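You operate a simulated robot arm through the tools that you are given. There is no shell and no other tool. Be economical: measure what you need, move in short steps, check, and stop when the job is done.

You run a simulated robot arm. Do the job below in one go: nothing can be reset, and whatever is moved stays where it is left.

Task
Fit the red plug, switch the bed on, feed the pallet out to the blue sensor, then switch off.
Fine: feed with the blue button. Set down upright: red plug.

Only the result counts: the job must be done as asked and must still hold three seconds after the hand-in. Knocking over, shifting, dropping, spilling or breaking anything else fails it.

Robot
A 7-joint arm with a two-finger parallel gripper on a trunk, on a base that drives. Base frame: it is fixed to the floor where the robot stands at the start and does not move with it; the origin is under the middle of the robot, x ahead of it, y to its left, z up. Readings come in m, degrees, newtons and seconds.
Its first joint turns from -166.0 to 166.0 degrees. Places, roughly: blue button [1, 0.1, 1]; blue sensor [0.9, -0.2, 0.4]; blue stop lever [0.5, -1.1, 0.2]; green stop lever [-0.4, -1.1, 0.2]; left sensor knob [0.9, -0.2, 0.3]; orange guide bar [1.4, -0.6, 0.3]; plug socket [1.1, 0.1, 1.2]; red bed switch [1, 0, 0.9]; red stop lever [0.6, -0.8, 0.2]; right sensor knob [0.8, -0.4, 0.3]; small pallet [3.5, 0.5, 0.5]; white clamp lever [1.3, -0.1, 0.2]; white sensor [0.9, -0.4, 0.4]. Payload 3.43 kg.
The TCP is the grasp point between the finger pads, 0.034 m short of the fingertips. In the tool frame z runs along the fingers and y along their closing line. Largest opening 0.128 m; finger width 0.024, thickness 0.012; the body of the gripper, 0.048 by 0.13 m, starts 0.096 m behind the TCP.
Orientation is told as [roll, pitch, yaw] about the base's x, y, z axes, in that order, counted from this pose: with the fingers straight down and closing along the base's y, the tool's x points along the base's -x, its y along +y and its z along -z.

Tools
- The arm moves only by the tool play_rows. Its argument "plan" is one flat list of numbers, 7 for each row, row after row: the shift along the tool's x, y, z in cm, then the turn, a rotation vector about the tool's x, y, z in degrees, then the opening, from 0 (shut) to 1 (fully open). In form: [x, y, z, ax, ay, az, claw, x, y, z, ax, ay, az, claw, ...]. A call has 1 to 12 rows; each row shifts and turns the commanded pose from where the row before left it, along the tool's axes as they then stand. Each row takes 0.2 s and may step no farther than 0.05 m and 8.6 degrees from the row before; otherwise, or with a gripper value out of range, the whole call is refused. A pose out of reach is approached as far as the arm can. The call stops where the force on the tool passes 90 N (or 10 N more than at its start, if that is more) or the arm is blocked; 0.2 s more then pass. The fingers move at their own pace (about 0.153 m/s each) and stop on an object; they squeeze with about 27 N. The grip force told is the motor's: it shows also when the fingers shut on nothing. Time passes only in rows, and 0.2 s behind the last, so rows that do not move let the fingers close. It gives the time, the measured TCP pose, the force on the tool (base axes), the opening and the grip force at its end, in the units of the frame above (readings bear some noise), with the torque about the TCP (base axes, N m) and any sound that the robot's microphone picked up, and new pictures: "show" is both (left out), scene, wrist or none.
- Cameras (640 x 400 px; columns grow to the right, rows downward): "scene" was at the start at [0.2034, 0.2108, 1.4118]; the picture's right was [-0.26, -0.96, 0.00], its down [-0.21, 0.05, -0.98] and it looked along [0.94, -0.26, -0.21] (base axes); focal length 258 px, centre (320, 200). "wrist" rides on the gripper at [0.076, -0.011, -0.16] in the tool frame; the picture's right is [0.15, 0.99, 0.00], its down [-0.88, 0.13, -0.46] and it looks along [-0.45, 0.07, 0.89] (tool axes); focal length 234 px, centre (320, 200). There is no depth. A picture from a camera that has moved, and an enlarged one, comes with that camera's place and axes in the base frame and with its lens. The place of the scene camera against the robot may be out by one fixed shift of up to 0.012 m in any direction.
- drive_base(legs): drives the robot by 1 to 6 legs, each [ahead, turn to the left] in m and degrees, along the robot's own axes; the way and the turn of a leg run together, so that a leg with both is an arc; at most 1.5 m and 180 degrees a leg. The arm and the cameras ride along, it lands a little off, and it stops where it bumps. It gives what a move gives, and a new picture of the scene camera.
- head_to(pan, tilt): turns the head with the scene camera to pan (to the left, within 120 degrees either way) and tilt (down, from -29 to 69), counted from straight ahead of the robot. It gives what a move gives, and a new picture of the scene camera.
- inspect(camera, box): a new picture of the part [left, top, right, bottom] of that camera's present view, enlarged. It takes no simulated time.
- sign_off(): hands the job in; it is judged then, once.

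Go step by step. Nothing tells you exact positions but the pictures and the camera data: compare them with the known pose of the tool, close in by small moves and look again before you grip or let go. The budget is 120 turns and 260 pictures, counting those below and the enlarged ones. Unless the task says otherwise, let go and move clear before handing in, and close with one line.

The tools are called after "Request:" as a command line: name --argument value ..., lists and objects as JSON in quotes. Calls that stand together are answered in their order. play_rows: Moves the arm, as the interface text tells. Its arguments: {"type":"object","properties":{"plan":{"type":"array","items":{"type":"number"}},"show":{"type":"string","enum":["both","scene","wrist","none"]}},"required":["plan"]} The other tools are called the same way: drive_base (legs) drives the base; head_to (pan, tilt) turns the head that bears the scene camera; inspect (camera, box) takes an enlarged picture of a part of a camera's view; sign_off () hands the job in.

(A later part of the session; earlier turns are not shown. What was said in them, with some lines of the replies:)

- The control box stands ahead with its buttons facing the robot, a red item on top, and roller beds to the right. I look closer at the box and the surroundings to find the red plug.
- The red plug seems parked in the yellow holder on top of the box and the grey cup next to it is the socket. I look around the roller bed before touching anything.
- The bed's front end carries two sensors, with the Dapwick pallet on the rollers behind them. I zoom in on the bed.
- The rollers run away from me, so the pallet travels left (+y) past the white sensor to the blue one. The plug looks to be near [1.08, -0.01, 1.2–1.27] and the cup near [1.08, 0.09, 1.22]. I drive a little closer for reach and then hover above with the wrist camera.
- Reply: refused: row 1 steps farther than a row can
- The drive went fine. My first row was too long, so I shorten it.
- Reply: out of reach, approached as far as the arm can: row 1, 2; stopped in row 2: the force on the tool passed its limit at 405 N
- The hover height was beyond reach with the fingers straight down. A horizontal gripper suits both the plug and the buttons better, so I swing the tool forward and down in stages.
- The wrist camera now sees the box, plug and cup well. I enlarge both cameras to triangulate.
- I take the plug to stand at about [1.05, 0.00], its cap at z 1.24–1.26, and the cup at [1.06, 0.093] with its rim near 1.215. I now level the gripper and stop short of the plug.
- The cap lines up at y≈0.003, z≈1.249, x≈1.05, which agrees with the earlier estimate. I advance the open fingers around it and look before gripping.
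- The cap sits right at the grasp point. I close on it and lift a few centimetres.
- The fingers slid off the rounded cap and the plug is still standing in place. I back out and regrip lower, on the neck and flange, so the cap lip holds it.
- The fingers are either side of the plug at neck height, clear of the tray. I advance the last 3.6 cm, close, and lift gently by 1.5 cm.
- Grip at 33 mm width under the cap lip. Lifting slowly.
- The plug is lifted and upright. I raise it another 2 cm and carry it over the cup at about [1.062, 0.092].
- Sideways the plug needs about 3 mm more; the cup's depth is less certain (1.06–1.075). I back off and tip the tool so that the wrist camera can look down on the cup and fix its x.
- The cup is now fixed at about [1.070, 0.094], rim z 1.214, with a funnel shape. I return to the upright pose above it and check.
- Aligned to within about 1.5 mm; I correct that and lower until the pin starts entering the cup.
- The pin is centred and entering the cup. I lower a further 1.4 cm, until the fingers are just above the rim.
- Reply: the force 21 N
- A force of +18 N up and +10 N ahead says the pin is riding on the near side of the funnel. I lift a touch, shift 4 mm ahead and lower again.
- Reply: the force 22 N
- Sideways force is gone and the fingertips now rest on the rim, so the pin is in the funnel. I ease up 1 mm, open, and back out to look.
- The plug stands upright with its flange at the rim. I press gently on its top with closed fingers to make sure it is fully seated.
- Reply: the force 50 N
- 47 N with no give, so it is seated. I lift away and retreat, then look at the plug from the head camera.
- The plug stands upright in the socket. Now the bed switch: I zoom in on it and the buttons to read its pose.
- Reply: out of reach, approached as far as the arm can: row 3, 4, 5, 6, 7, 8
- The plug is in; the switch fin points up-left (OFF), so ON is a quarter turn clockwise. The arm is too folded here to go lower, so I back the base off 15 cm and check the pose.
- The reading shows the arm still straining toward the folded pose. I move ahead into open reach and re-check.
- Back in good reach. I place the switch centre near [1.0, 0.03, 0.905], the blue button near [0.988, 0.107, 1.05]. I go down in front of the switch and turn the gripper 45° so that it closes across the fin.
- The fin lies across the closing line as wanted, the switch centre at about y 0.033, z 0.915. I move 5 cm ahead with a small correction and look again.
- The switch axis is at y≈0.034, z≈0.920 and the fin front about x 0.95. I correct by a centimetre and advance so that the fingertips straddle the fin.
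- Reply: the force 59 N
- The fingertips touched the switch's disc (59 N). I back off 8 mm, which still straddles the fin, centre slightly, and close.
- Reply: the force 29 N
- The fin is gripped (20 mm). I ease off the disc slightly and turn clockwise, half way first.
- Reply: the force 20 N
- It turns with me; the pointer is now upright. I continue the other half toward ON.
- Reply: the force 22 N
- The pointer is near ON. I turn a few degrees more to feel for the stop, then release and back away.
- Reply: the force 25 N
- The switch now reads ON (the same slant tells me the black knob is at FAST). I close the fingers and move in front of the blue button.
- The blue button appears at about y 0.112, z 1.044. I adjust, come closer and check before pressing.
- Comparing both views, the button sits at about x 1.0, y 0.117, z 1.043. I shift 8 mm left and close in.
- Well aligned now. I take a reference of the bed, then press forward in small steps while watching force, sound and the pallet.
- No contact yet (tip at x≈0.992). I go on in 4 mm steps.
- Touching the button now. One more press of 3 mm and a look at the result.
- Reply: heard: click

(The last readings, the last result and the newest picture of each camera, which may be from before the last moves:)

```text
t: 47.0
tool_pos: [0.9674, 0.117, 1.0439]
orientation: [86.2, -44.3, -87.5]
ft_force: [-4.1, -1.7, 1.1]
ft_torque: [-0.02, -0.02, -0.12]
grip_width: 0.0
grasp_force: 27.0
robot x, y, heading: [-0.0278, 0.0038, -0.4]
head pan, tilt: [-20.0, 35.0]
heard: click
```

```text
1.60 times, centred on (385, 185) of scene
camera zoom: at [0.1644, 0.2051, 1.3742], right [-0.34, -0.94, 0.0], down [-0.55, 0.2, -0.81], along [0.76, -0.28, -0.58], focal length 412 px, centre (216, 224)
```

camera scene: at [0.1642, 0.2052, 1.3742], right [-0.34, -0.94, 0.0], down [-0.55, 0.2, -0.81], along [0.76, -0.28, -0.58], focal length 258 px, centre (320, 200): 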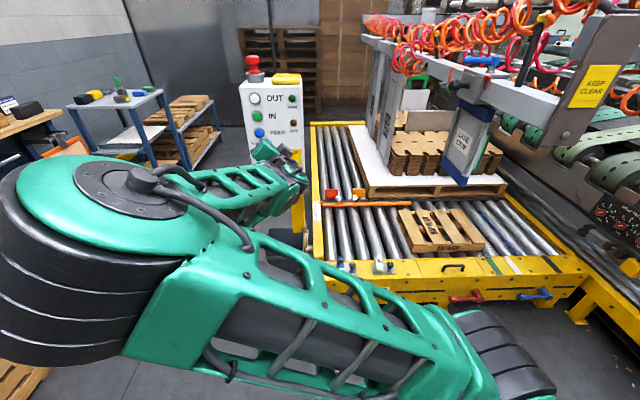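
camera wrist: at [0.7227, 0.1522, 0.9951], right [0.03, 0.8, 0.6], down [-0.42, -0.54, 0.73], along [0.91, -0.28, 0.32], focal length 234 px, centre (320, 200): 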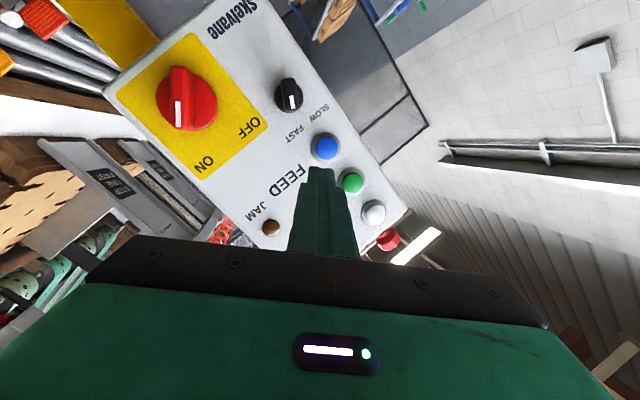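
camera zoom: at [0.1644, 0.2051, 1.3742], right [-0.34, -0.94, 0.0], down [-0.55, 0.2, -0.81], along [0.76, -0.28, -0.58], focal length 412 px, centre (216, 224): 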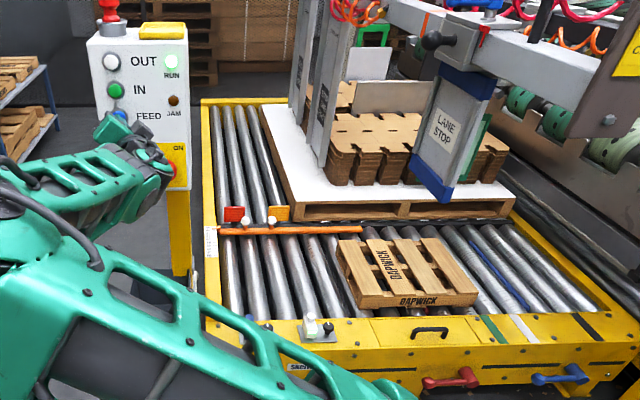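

A click, the RUN lamp is lit and the pallet has started to the left. I keep holding and check at short intervals.

Request:
play_rows --plan '[0, 0, 0, 0, 0, 0, 0, 0, 0, 0, 0, 0, 0, 0, 0, 0, 0, 0, 0, 0, 0, 0, 0, 0, 0, 0, 0, 0]' --show "none"

Request:
inspect --camera "scene" --box '[310, 180, 530, 310]'

```text
t: 48.0
tool_pos: [0.9685, 0.119, 1.0419]
orientation: [86.2, -44.3, -87.5]
ft_force: [-2.7, 1.6, -0.6]
ft_torque: [0.0, 0.03, -0.04]
grip_width: 0.0
grasp_force: 26.8
robot x, y, heading: [-0.0299, 0.0031, -0.0]
head pan, tilt: [-20.0, 35.0]
```

```text
2.91 times, centred on (420, 245) of scene
camera zoom: at [0.1645, 0.2052, 1.3742], right [-0.34, -0.94, 0.0], down [-0.55, 0.2, -0.81], along [0.76, -0.28, -0.58], focal length 749 px, centre (29, 69)
```

zoom: 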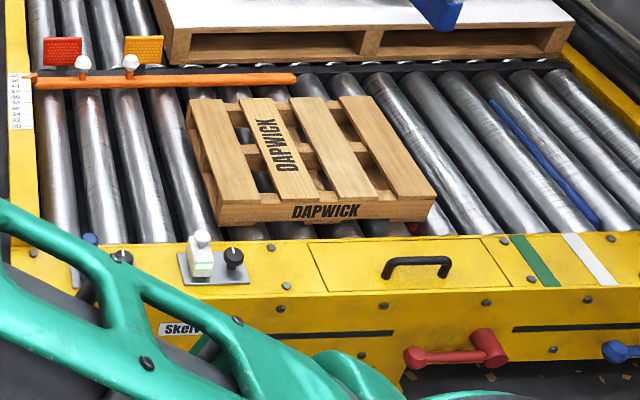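

The pallet moves about 70 px (≈0.2 m) per second; the leading edge has roughly twice that to go. I hold for another second.

Request:
play_rows --plan '[0, 0, 0, 0, 0, 0, 0, 0, 0, 0, 0, 0, 0, 0, 0, 0, 0, 0, 0, 0, 0, 0, 0, 0, 0, 0, 0, 0]' --show "none"

Request:
inspect --camera "scene" --box '[310, 180, 450, 290]'

```text
t: 49.0
tool_pos: [0.9676, 0.1179, 1.043]
orientation: [86.0, -44.2, -87.5]
ft_force: [-3.7, 0.9, -0.2]
ft_torque: [0.02, 0.06, 0.0]
grip_width: 0.0
grasp_force: 27.1
robot x, y, heading: [-0.0348, 0.0038, -0.4]
head pan, tilt: [-20.0, 35.0]
```

```text
3.64 times, centred on (380, 235) of scene
camera zoom: at [0.1645, 0.2052, 1.3742], right [-0.34, -0.94, 0.0], down [-0.55, 0.2, -0.81], along [0.76, -0.28, -0.58], focal length 937 px, centre (102, 73)
```

zoom: 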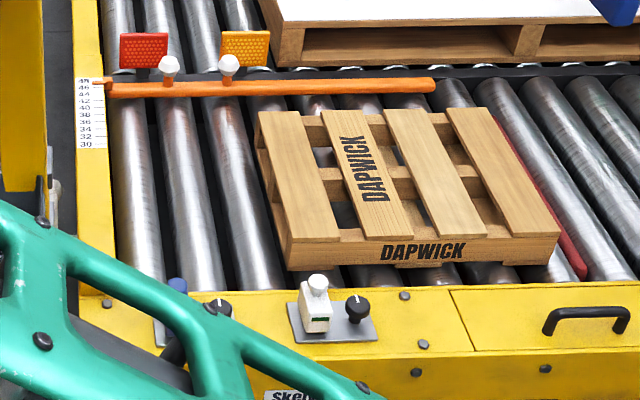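

The pallet slowed or stopped next to the white sensor. I check the lamps and wait one step to see whether it still moves.

Request:
inspect --camera "scene" --box '[235, 80, 315, 160]'

Request:
play_rows --plan '[0, 0, 0, 0, 0, 0, 0]' --show "none"

Request:
inspect --camera "scene" --box '[310, 180, 450, 290]'

```text
5.00 times, centred on (275, 120) of scene
camera zoom: at [0.1645, 0.2052, 1.3742], right [-0.34, -0.94, 0.0], down [-0.55, 0.2, -0.81], along [0.76, -0.28, -0.58], focal length 1288 px, centre (545, 600)
```

zoom: 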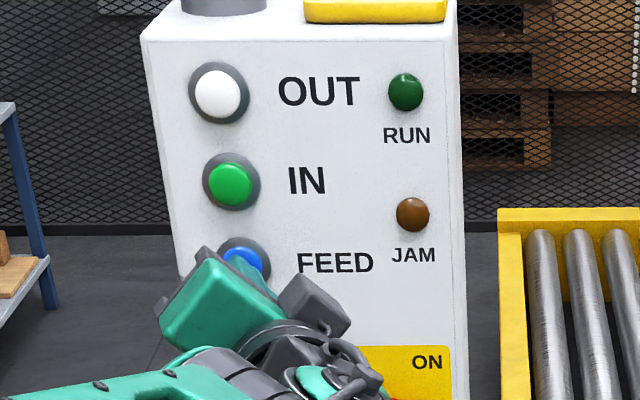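

```text
t: 49.4
tool_pos: [0.9677, 0.1179, 1.0432]
orientation: [86.1, -44.3, -87.4]
ft_force: [-3.1, 1.3, 0.0]
ft_torque: [-0.02, 0.03, -0.04]
grip_width: 0.0001
grasp_force: 26.8
robot x, y, heading: [-0.0331, 0.0024, 0.0]
head pan, tilt: [-20.0, 35.0]
```

```text
3.64 times, centred on (380, 235) of scene
camera zoom: at [0.1645, 0.2052, 1.3742], right [-0.34, -0.94, 0.0], down [-0.55, 0.2, -0.81], along [0.76, -0.28, -0.58], focal length 937 px, centre (102, 73)
```

zoom: 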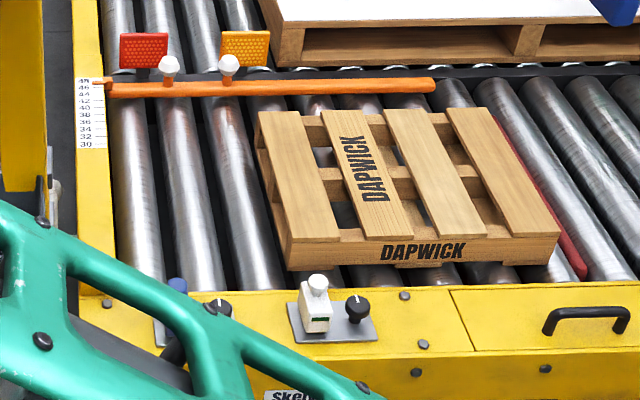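

The feed runs one stroke per press (RUN is off, the pallet stands about 0.2 m further, just past the white sensor). I release and press again, watching closely for the blue sensor.

Request:
play_rows --plan '[0, 0, -1, 0, 0, 0, 0, 0, 0, 0, 0, 0, 0, 0]' --show "none"

Request:
play_rows --plan '[0, 0, 1.1, 0, 0, 0, 0, 0, 0, 0, 0, 0, 0, 0]' --show "none"

Request:
inspect --camera "scene" --box '[310, 180, 450, 290]'

```text
t: 50.0
tool_pos: [0.9584, 0.1182, 1.0441]
orientation: [86.1, -44.4, -87.4]
ft_force: [0.3, 0.3, 0.3]
ft_torque: [-0.02, 0.02, 0.01]
grip_width: 0.0002
grasp_force: 27.0
robot x, y, heading: [-0.0298, 0.0036, -0.2]
head pan, tilt: [-20.0, 35.0]
```

```text
t: 50.6
tool_pos: [0.9675, 0.1166, 1.0426]
orientation: [86.1, -44.3, -87.4]
ft_force: [-3.7, -1.7, 0.6]
ft_torque: [-0.01, -0.01, -0.13]
grip_width: 0.0002
grasp_force: 26.9
robot x, y, heading: [-0.0296, 0.0047, -0.3]
head pan, tilt: [-20.0, 35.0]
heard: click
```

```text
3.64 times, centred on (380, 235) of scene
camera zoom: at [0.1644, 0.2051, 1.3742], right [-0.34, -0.94, 0.0], down [-0.55, 0.2, -0.81], along [0.76, -0.28, -0.58], focal length 937 px, centre (102, 73)
```

zoom: 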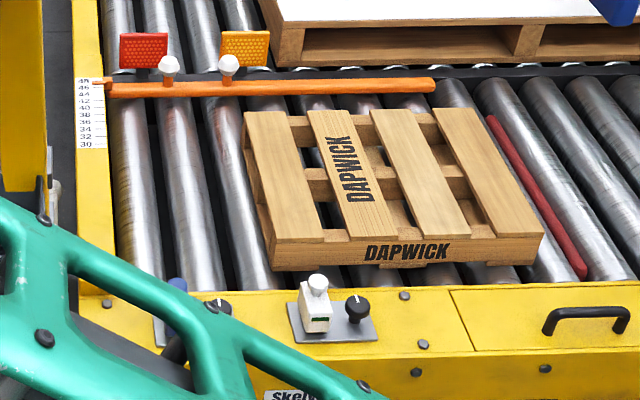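

Request:
play_rows --plan '[0, 0, 0, 0, 0, 0, 0, 0, 0, 0, 0, 0, 0, 0]' --show "none"

Request:
inspect --camera "scene" --box '[310, 180, 450, 290]'

```text
t: 51.2
tool_pos: [0.9673, 0.1177, 1.0432]
orientation: [86.2, -44.3, -87.6]
ft_force: [-4.6, -0.3, -0.6]
ft_torque: [0.0, -0.01, -0.04]
grip_width: 0.0
grasp_force: 26.9
robot x, y, heading: [-0.0346, 0.0008, -0.2]
head pan, tilt: [-20.0, 35.0]
```

```text
3.64 times, centred on (380, 235) of scene
camera zoom: at [0.1645, 0.2052, 1.3742], right [-0.34, -0.94, 0.0], down [-0.55, 0.2, -0.81], along [0.76, -0.28, -0.58], focal length 937 px, centre (102, 73)
```

zoom: 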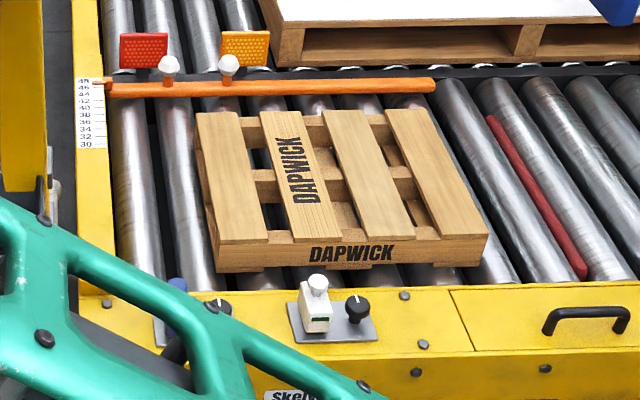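

Request:
play_rows --plan '[0, 0, 0, 0, 0, 0, 0]' --show "none"

Request:
inspect --camera "scene" --box '[310, 180, 450, 290]'

```text
t: 51.6
tool_pos: [0.9676, 0.1191, 1.0441]
orientation: [86.0, -44.2, -87.5]
ft_force: [-4.1, 1.2, 0.0]
ft_torque: [0.01, 0.03, -0.03]
grip_width: 0.0
grasp_force: 26.8
robot x, y, heading: [-0.0303, 0.0041, -0.2]
head pan, tilt: [-20.0, 35.0]
```

```text
3.64 times, centred on (380, 235) of scene
camera zoom: at [0.1645, 0.2052, 1.3742], right [-0.34, -0.94, 0.0], down [-0.55, 0.2, -0.81], along [0.76, -0.28, -0.58], focal length 937 px, centre (102, 73)
```

zoom: 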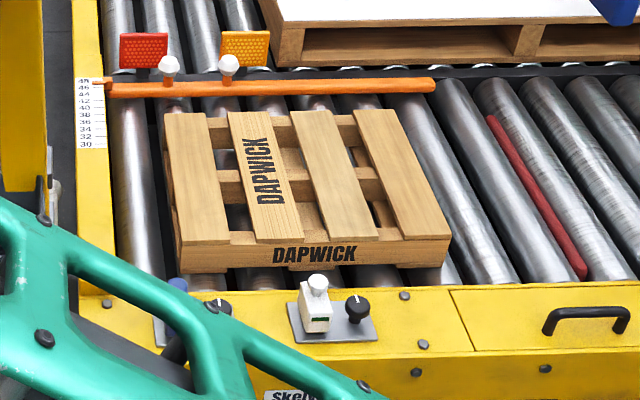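

Request:
play_rows --plan '[0, 0, 0, 0, 0, 0, 0]' --show "none"

Request:
inspect --camera "scene" --box '[310, 180, 450, 290]'

Request:
inspect --camera "scene" --box '[235, 80, 315, 160]'

```text
t: 52.0
tool_pos: [0.9676, 0.1177, 1.0427]
orientation: [86.1, -44.3, -87.5]
ft_force: [-3.8, 0.8, -0.8]
ft_torque: [0.02, 0.05, 0.0]
grip_width: 0.0
grasp_force: 27.4
robot x, y, heading: [-0.03, 0.0022, -0.0]
head pan, tilt: [-20.0, 35.0]
```

```text
3.64 times, centred on (380, 235) of scene
camera zoom: at [0.1645, 0.2052, 1.3742], right [-0.34, -0.94, 0.0], down [-0.55, 0.2, -0.81], along [0.76, -0.28, -0.58], focal length 937 px, centre (102, 73)
```

zoom: 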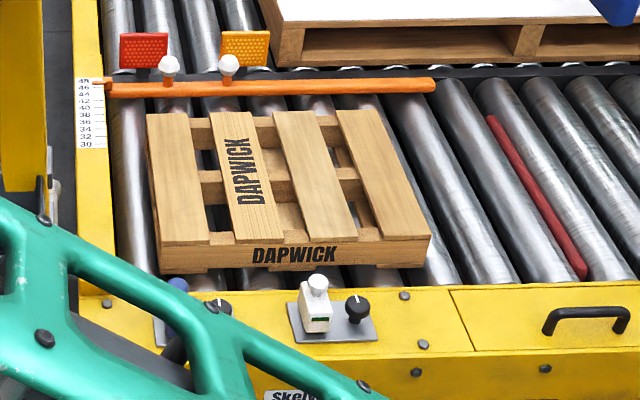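

```text
5.00 times, centred on (275, 120) of scene
camera zoom: at [0.1645, 0.2052, 1.3742], right [-0.34, -0.94, 0.0], down [-0.55, 0.2, -0.81], along [0.76, -0.28, -0.58], focal length 1288 px, centre (545, 600)
```

zoom: 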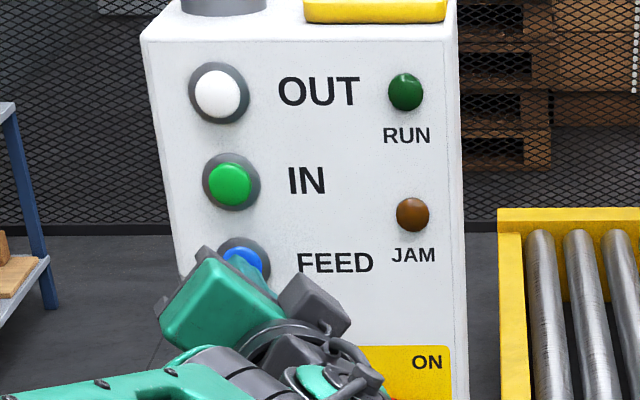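

RUN went out by itself with the pallet's leading edge at the blue sensor, so it has arrived. I back off the button and return in front of the switch.

Request:
play_rows --plan '[0, 0, -4, 0, 0, 0, 0, 0, 0, -4, 0, 0, 0, 0, 0.73, -3.59, 0, 0, 0, 0, 0, 0.73, -3.59, 0, 0, 0, 0, 0.2, 0.73, -3.59, 0, 0, 0, 0, 0.4, 0.73, -3.59, 0, 0, 0, 0, 0.45, 0, 0, 0, 0, 0, 0, 0.45]'

Request:
inspect --camera "wrist" --box '[220, 60, 420, 260]'

Request:
inspect --camera "scene" --box '[310, 180, 450, 290]'

```text
t: 53.6
tool_pos: [0.8827, 0.0388, 0.9232]
orientation: [86.1, -44.2, -87.4]
ft_force: [-0.1, 0.0, -0.4]
ft_torque: [0.01, -0.02, 0.02]
grip_width: 0.0577
grasp_force: 0.1
robot x, y, heading: [-0.031, 0.0015, -0.1]
head pan, tilt: [-20.0, 35.0]
camera scene: at [0.1646, 0.2052, 1.3742], right [-0.34, -0.94, 0.0], down [-0.55, 0.2, -0.81], along [0.76, -0.28, -0.58], focal length 258 px, centre (320, 200)
camera wrist: at [0.7193, 0.0869, 0.8692], right [0.03, 0.8, 0.6], down [-0.42, -0.54, 0.73], along [0.91, -0.28, 0.32], focal length 234 px, centre (320, 200)
```

scene: 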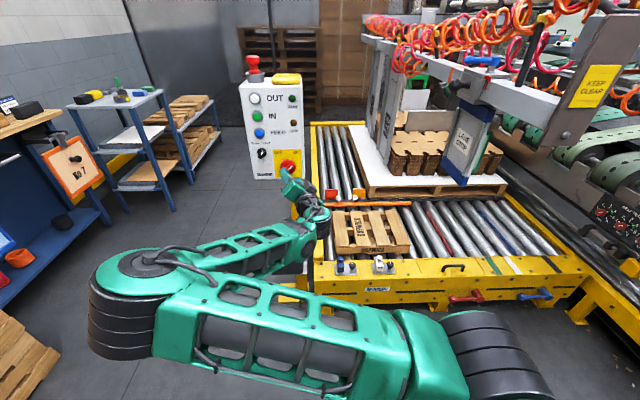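
wrist: 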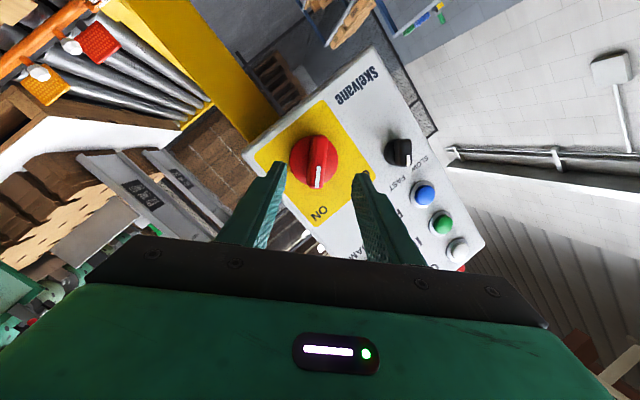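

```text
2.00 times, centred on (320, 160) of wrist
camera zoom: at [0.7193, 0.0869, 0.8692], right [0.03, 0.8, 0.6], down [-0.42, -0.54, 0.73], along [0.91, -0.28, 0.32], focal length 468 px, centre (320, 280)
```

zoom: 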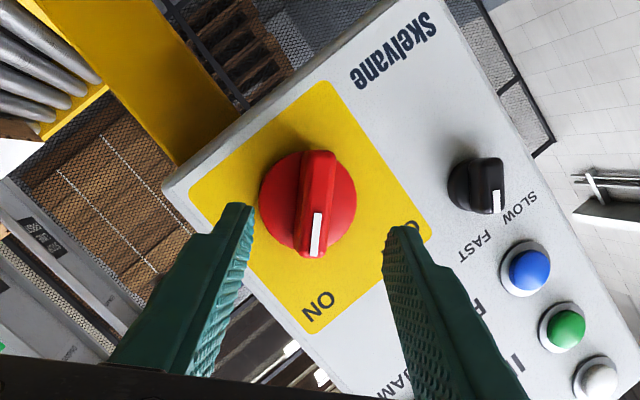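

```text
3.64 times, centred on (380, 235) of scene
camera zoom: at [0.1646, 0.2052, 1.3742], right [-0.34, -0.94, 0.0], down [-0.55, 0.2, -0.81], along [0.76, -0.28, -0.58], focal length 937 px, centre (102, 73)
```

zoom: 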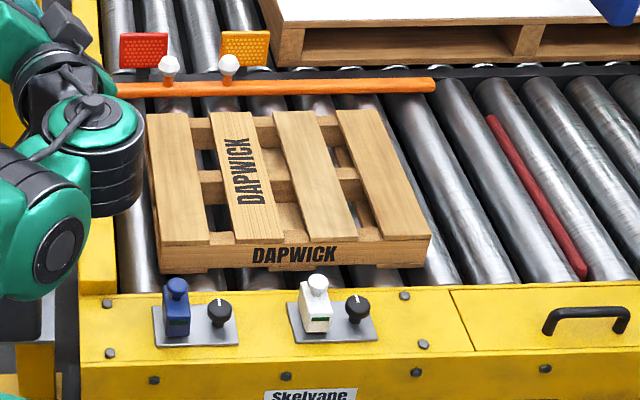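

The pallet's leading edge sits right at the blue sensor, and the fingers line up with the fin. I advance to the same grip as before and close.

Request:
play_rows --plan '[0, 0, 2.3, 0, 0, 0, 0.45, 0, 0, 2.2, 0, 0, 0, 0.45, 0, 0, 0, 0, 0, 0, 0.2, 0, 0, 0, 0, 0, 0, 0, 0, 0, 0, 0, 0, 0, 0]' --show "none"

Request:
inspect --camera "wrist" --box '[220, 60, 420, 260]'

```text
t: 54.8
tool_pos: [0.9272, 0.0377, 0.9203]
orientation: [85.9, -44.2, -87.6]
ft_force: [-2.7, -10.8, -13.9]
ft_torque: [0.02, 0.51, -0.9]
grip_width: 0.018
grasp_force: 44.7
robot x, y, heading: [-0.0325, 0.002, -0.1]
head pan, tilt: [-20.0, 35.0]
```

```text
2.00 times, centred on (320, 160) of wrist
camera zoom: at [0.7634, 0.0856, 0.867], right [0.04, 0.8, 0.6], down [-0.42, -0.54, 0.73], along [0.91, -0.28, 0.32], focal length 468 px, centre (320, 280)
```

zoom: 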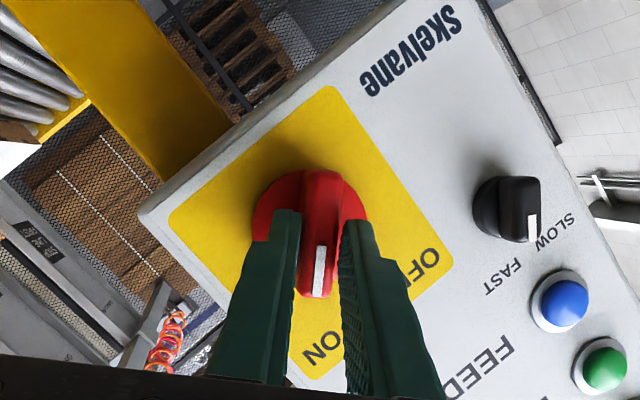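

Gripped. I turn back counter-clockwise to OFF.

Request:
play_rows --plan '[0, 0, 0, 0, 0, -8, 0, 0, 0, 0, 0, 0, -8, 0, 0, 0, 0, 0, 0, -8, 0, 0, 0, 0, 0, 0, -8, 0, 0, 0, 0, 0, 0, -8, 0, 0, 0, 0, 0, 0, -8, 0, 0, 0, 0, 0, 0, -8, 0, 0, 0, 0, 0, 0, -8, 0, 0, 0, 0, 0, 0, -8, 0, 0, 0, 0, 0, 0, -8, 0, 0, 0, 0, 0, 0, -8, 0, 0, 0, 0, 0, 0, -2.5, 0]' --show "none"

Request:
inspect --camera "scene" --box '[240, 70, 340, 200]'

```text
t: 57.4
tool_pos: [0.9277, 0.0421, 0.9226]
orientation: [-86.3, -45.1, 87.4]
ft_force: [-21.9, 21.9, 1.0]
ft_torque: [0.51, 0.14, -0.13]
grip_width: 0.0183
grasp_force: 44.6
robot x, y, heading: [-0.0304, 0.0053, -0.0]
head pan, tilt: [-20.0, 35.0]
```

```text
3.08 times, centred on (290, 135) of scene
camera zoom: at [0.1637, 0.2059, 1.3742], right [-0.34, -0.94, 0.01], down [-0.55, 0.2, -0.81], along [0.76, -0.28, -0.58], focal length 793 px, centre (412, 400)
```

zoom: 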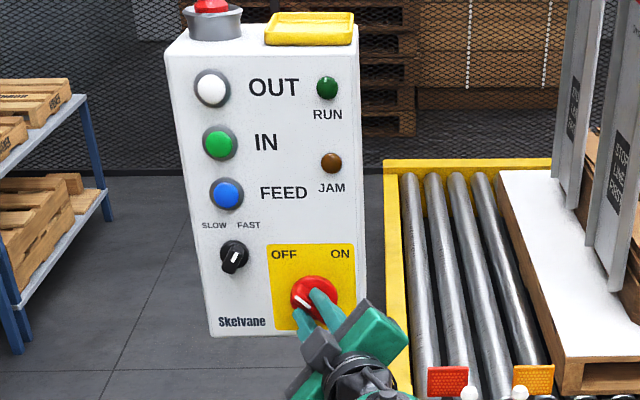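

The switch is back at OFF. I release, withdraw straight back and check everything.

Request:
play_rows --plan '[0, 0, 0, 0, 0, 0, 0.3, 0, 0, 0, 0, 0, 0, 0.45, 0, 0, -3, 0, 0, 0, 0.45, 0, 0, -4, 0, 0, 0, 0.45, 0, 0, -4, 0, 0, 0, 0.45, 0, 0, -3, 0, 0, 0, 0.45]' --show "scene"

Request:
inspect --camera "scene" --box '[240, 40, 340, 190]'

Request:
inspect --camera "scene" --box '[310, 180, 450, 290]'

Request:
inspect --camera "scene" --box '[270, 150, 310, 190]'

```text
t: 58.8
tool_pos: [0.786, 0.0392, 0.9285]
orientation: [-86.1, -45.0, 86.9]
ft_force: [0.1, -0.3, -0.2]
ft_torque: [0.0, -0.03, -0.03]
grip_width: 0.0573
grasp_force: 0.0
robot x, y, heading: [-0.0274, 0.0022, -0.3]
head pan, tilt: [-20.0, 35.0]
camera scene: at [0.1648, 0.2052, 1.3741], right [-0.34, -0.94, 0.0], down [-0.55, 0.2, -0.81], along [0.76, -0.28, -0.58], focal length 258 px, centre (320, 200)
```

scene: 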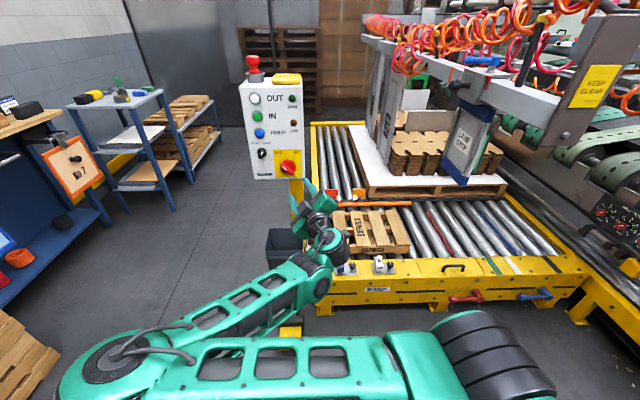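

```text
2.67 times, centred on (290, 115) of scene
camera zoom: at [0.1648, 0.2052, 1.3741], right [-0.34, -0.94, 0.0], down [-0.55, 0.2, -0.81], along [0.76, -0.28, -0.58], focal length 687 px, centre (400, 427)
```

zoom: 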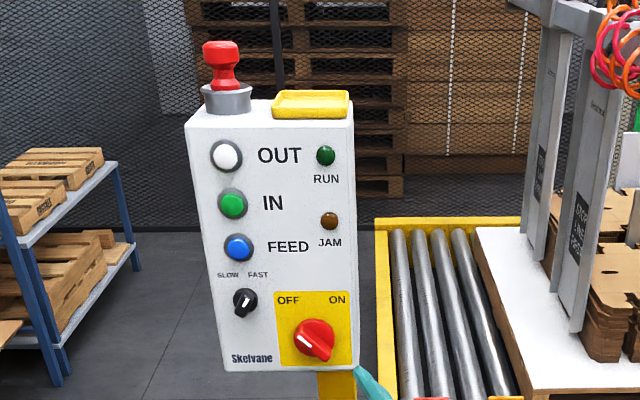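

```text
3.64 times, centred on (380, 235) of scene
camera zoom: at [0.1648, 0.2052, 1.3741], right [-0.34, -0.94, 0.0], down [-0.55, 0.2, -0.81], along [0.76, -0.28, -0.58], focal length 937 px, centre (102, 73)
```

zoom: 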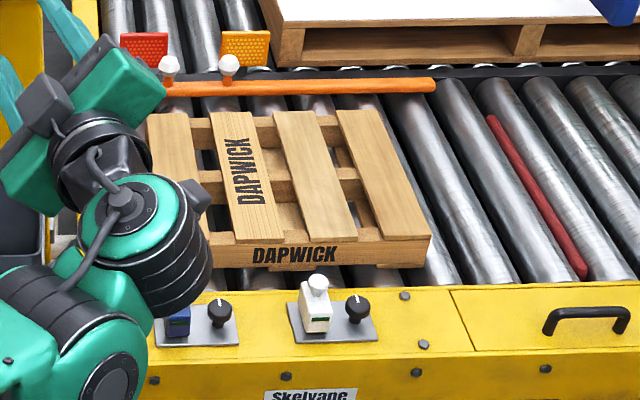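

```text
10.00 times, centred on (290, 170) of scene
camera zoom: at [0.1648, 0.2052, 1.3741], right [-0.34, -0.94, 0.0], down [-0.55, 0.2, -0.81], along [0.76, -0.28, -0.58], focal length 2576 px, centre (620, 500)
```

zoom: 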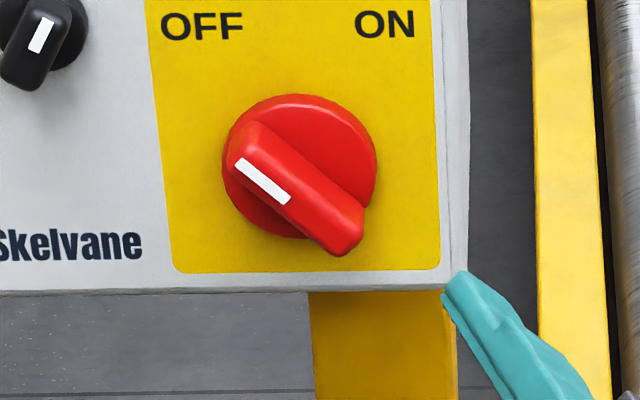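

The plug stands upright in its socket, the pallet is at the blue sensor, the switch is OFF and the gripper is clear, so I hand in.

Request:
sign_off

```text
The job is handed in.
```

The red plug is upright in its socket. I switched the bed on and fed the pallet out to the blue sensor with the blue button in two presses. The bed is now switched off.
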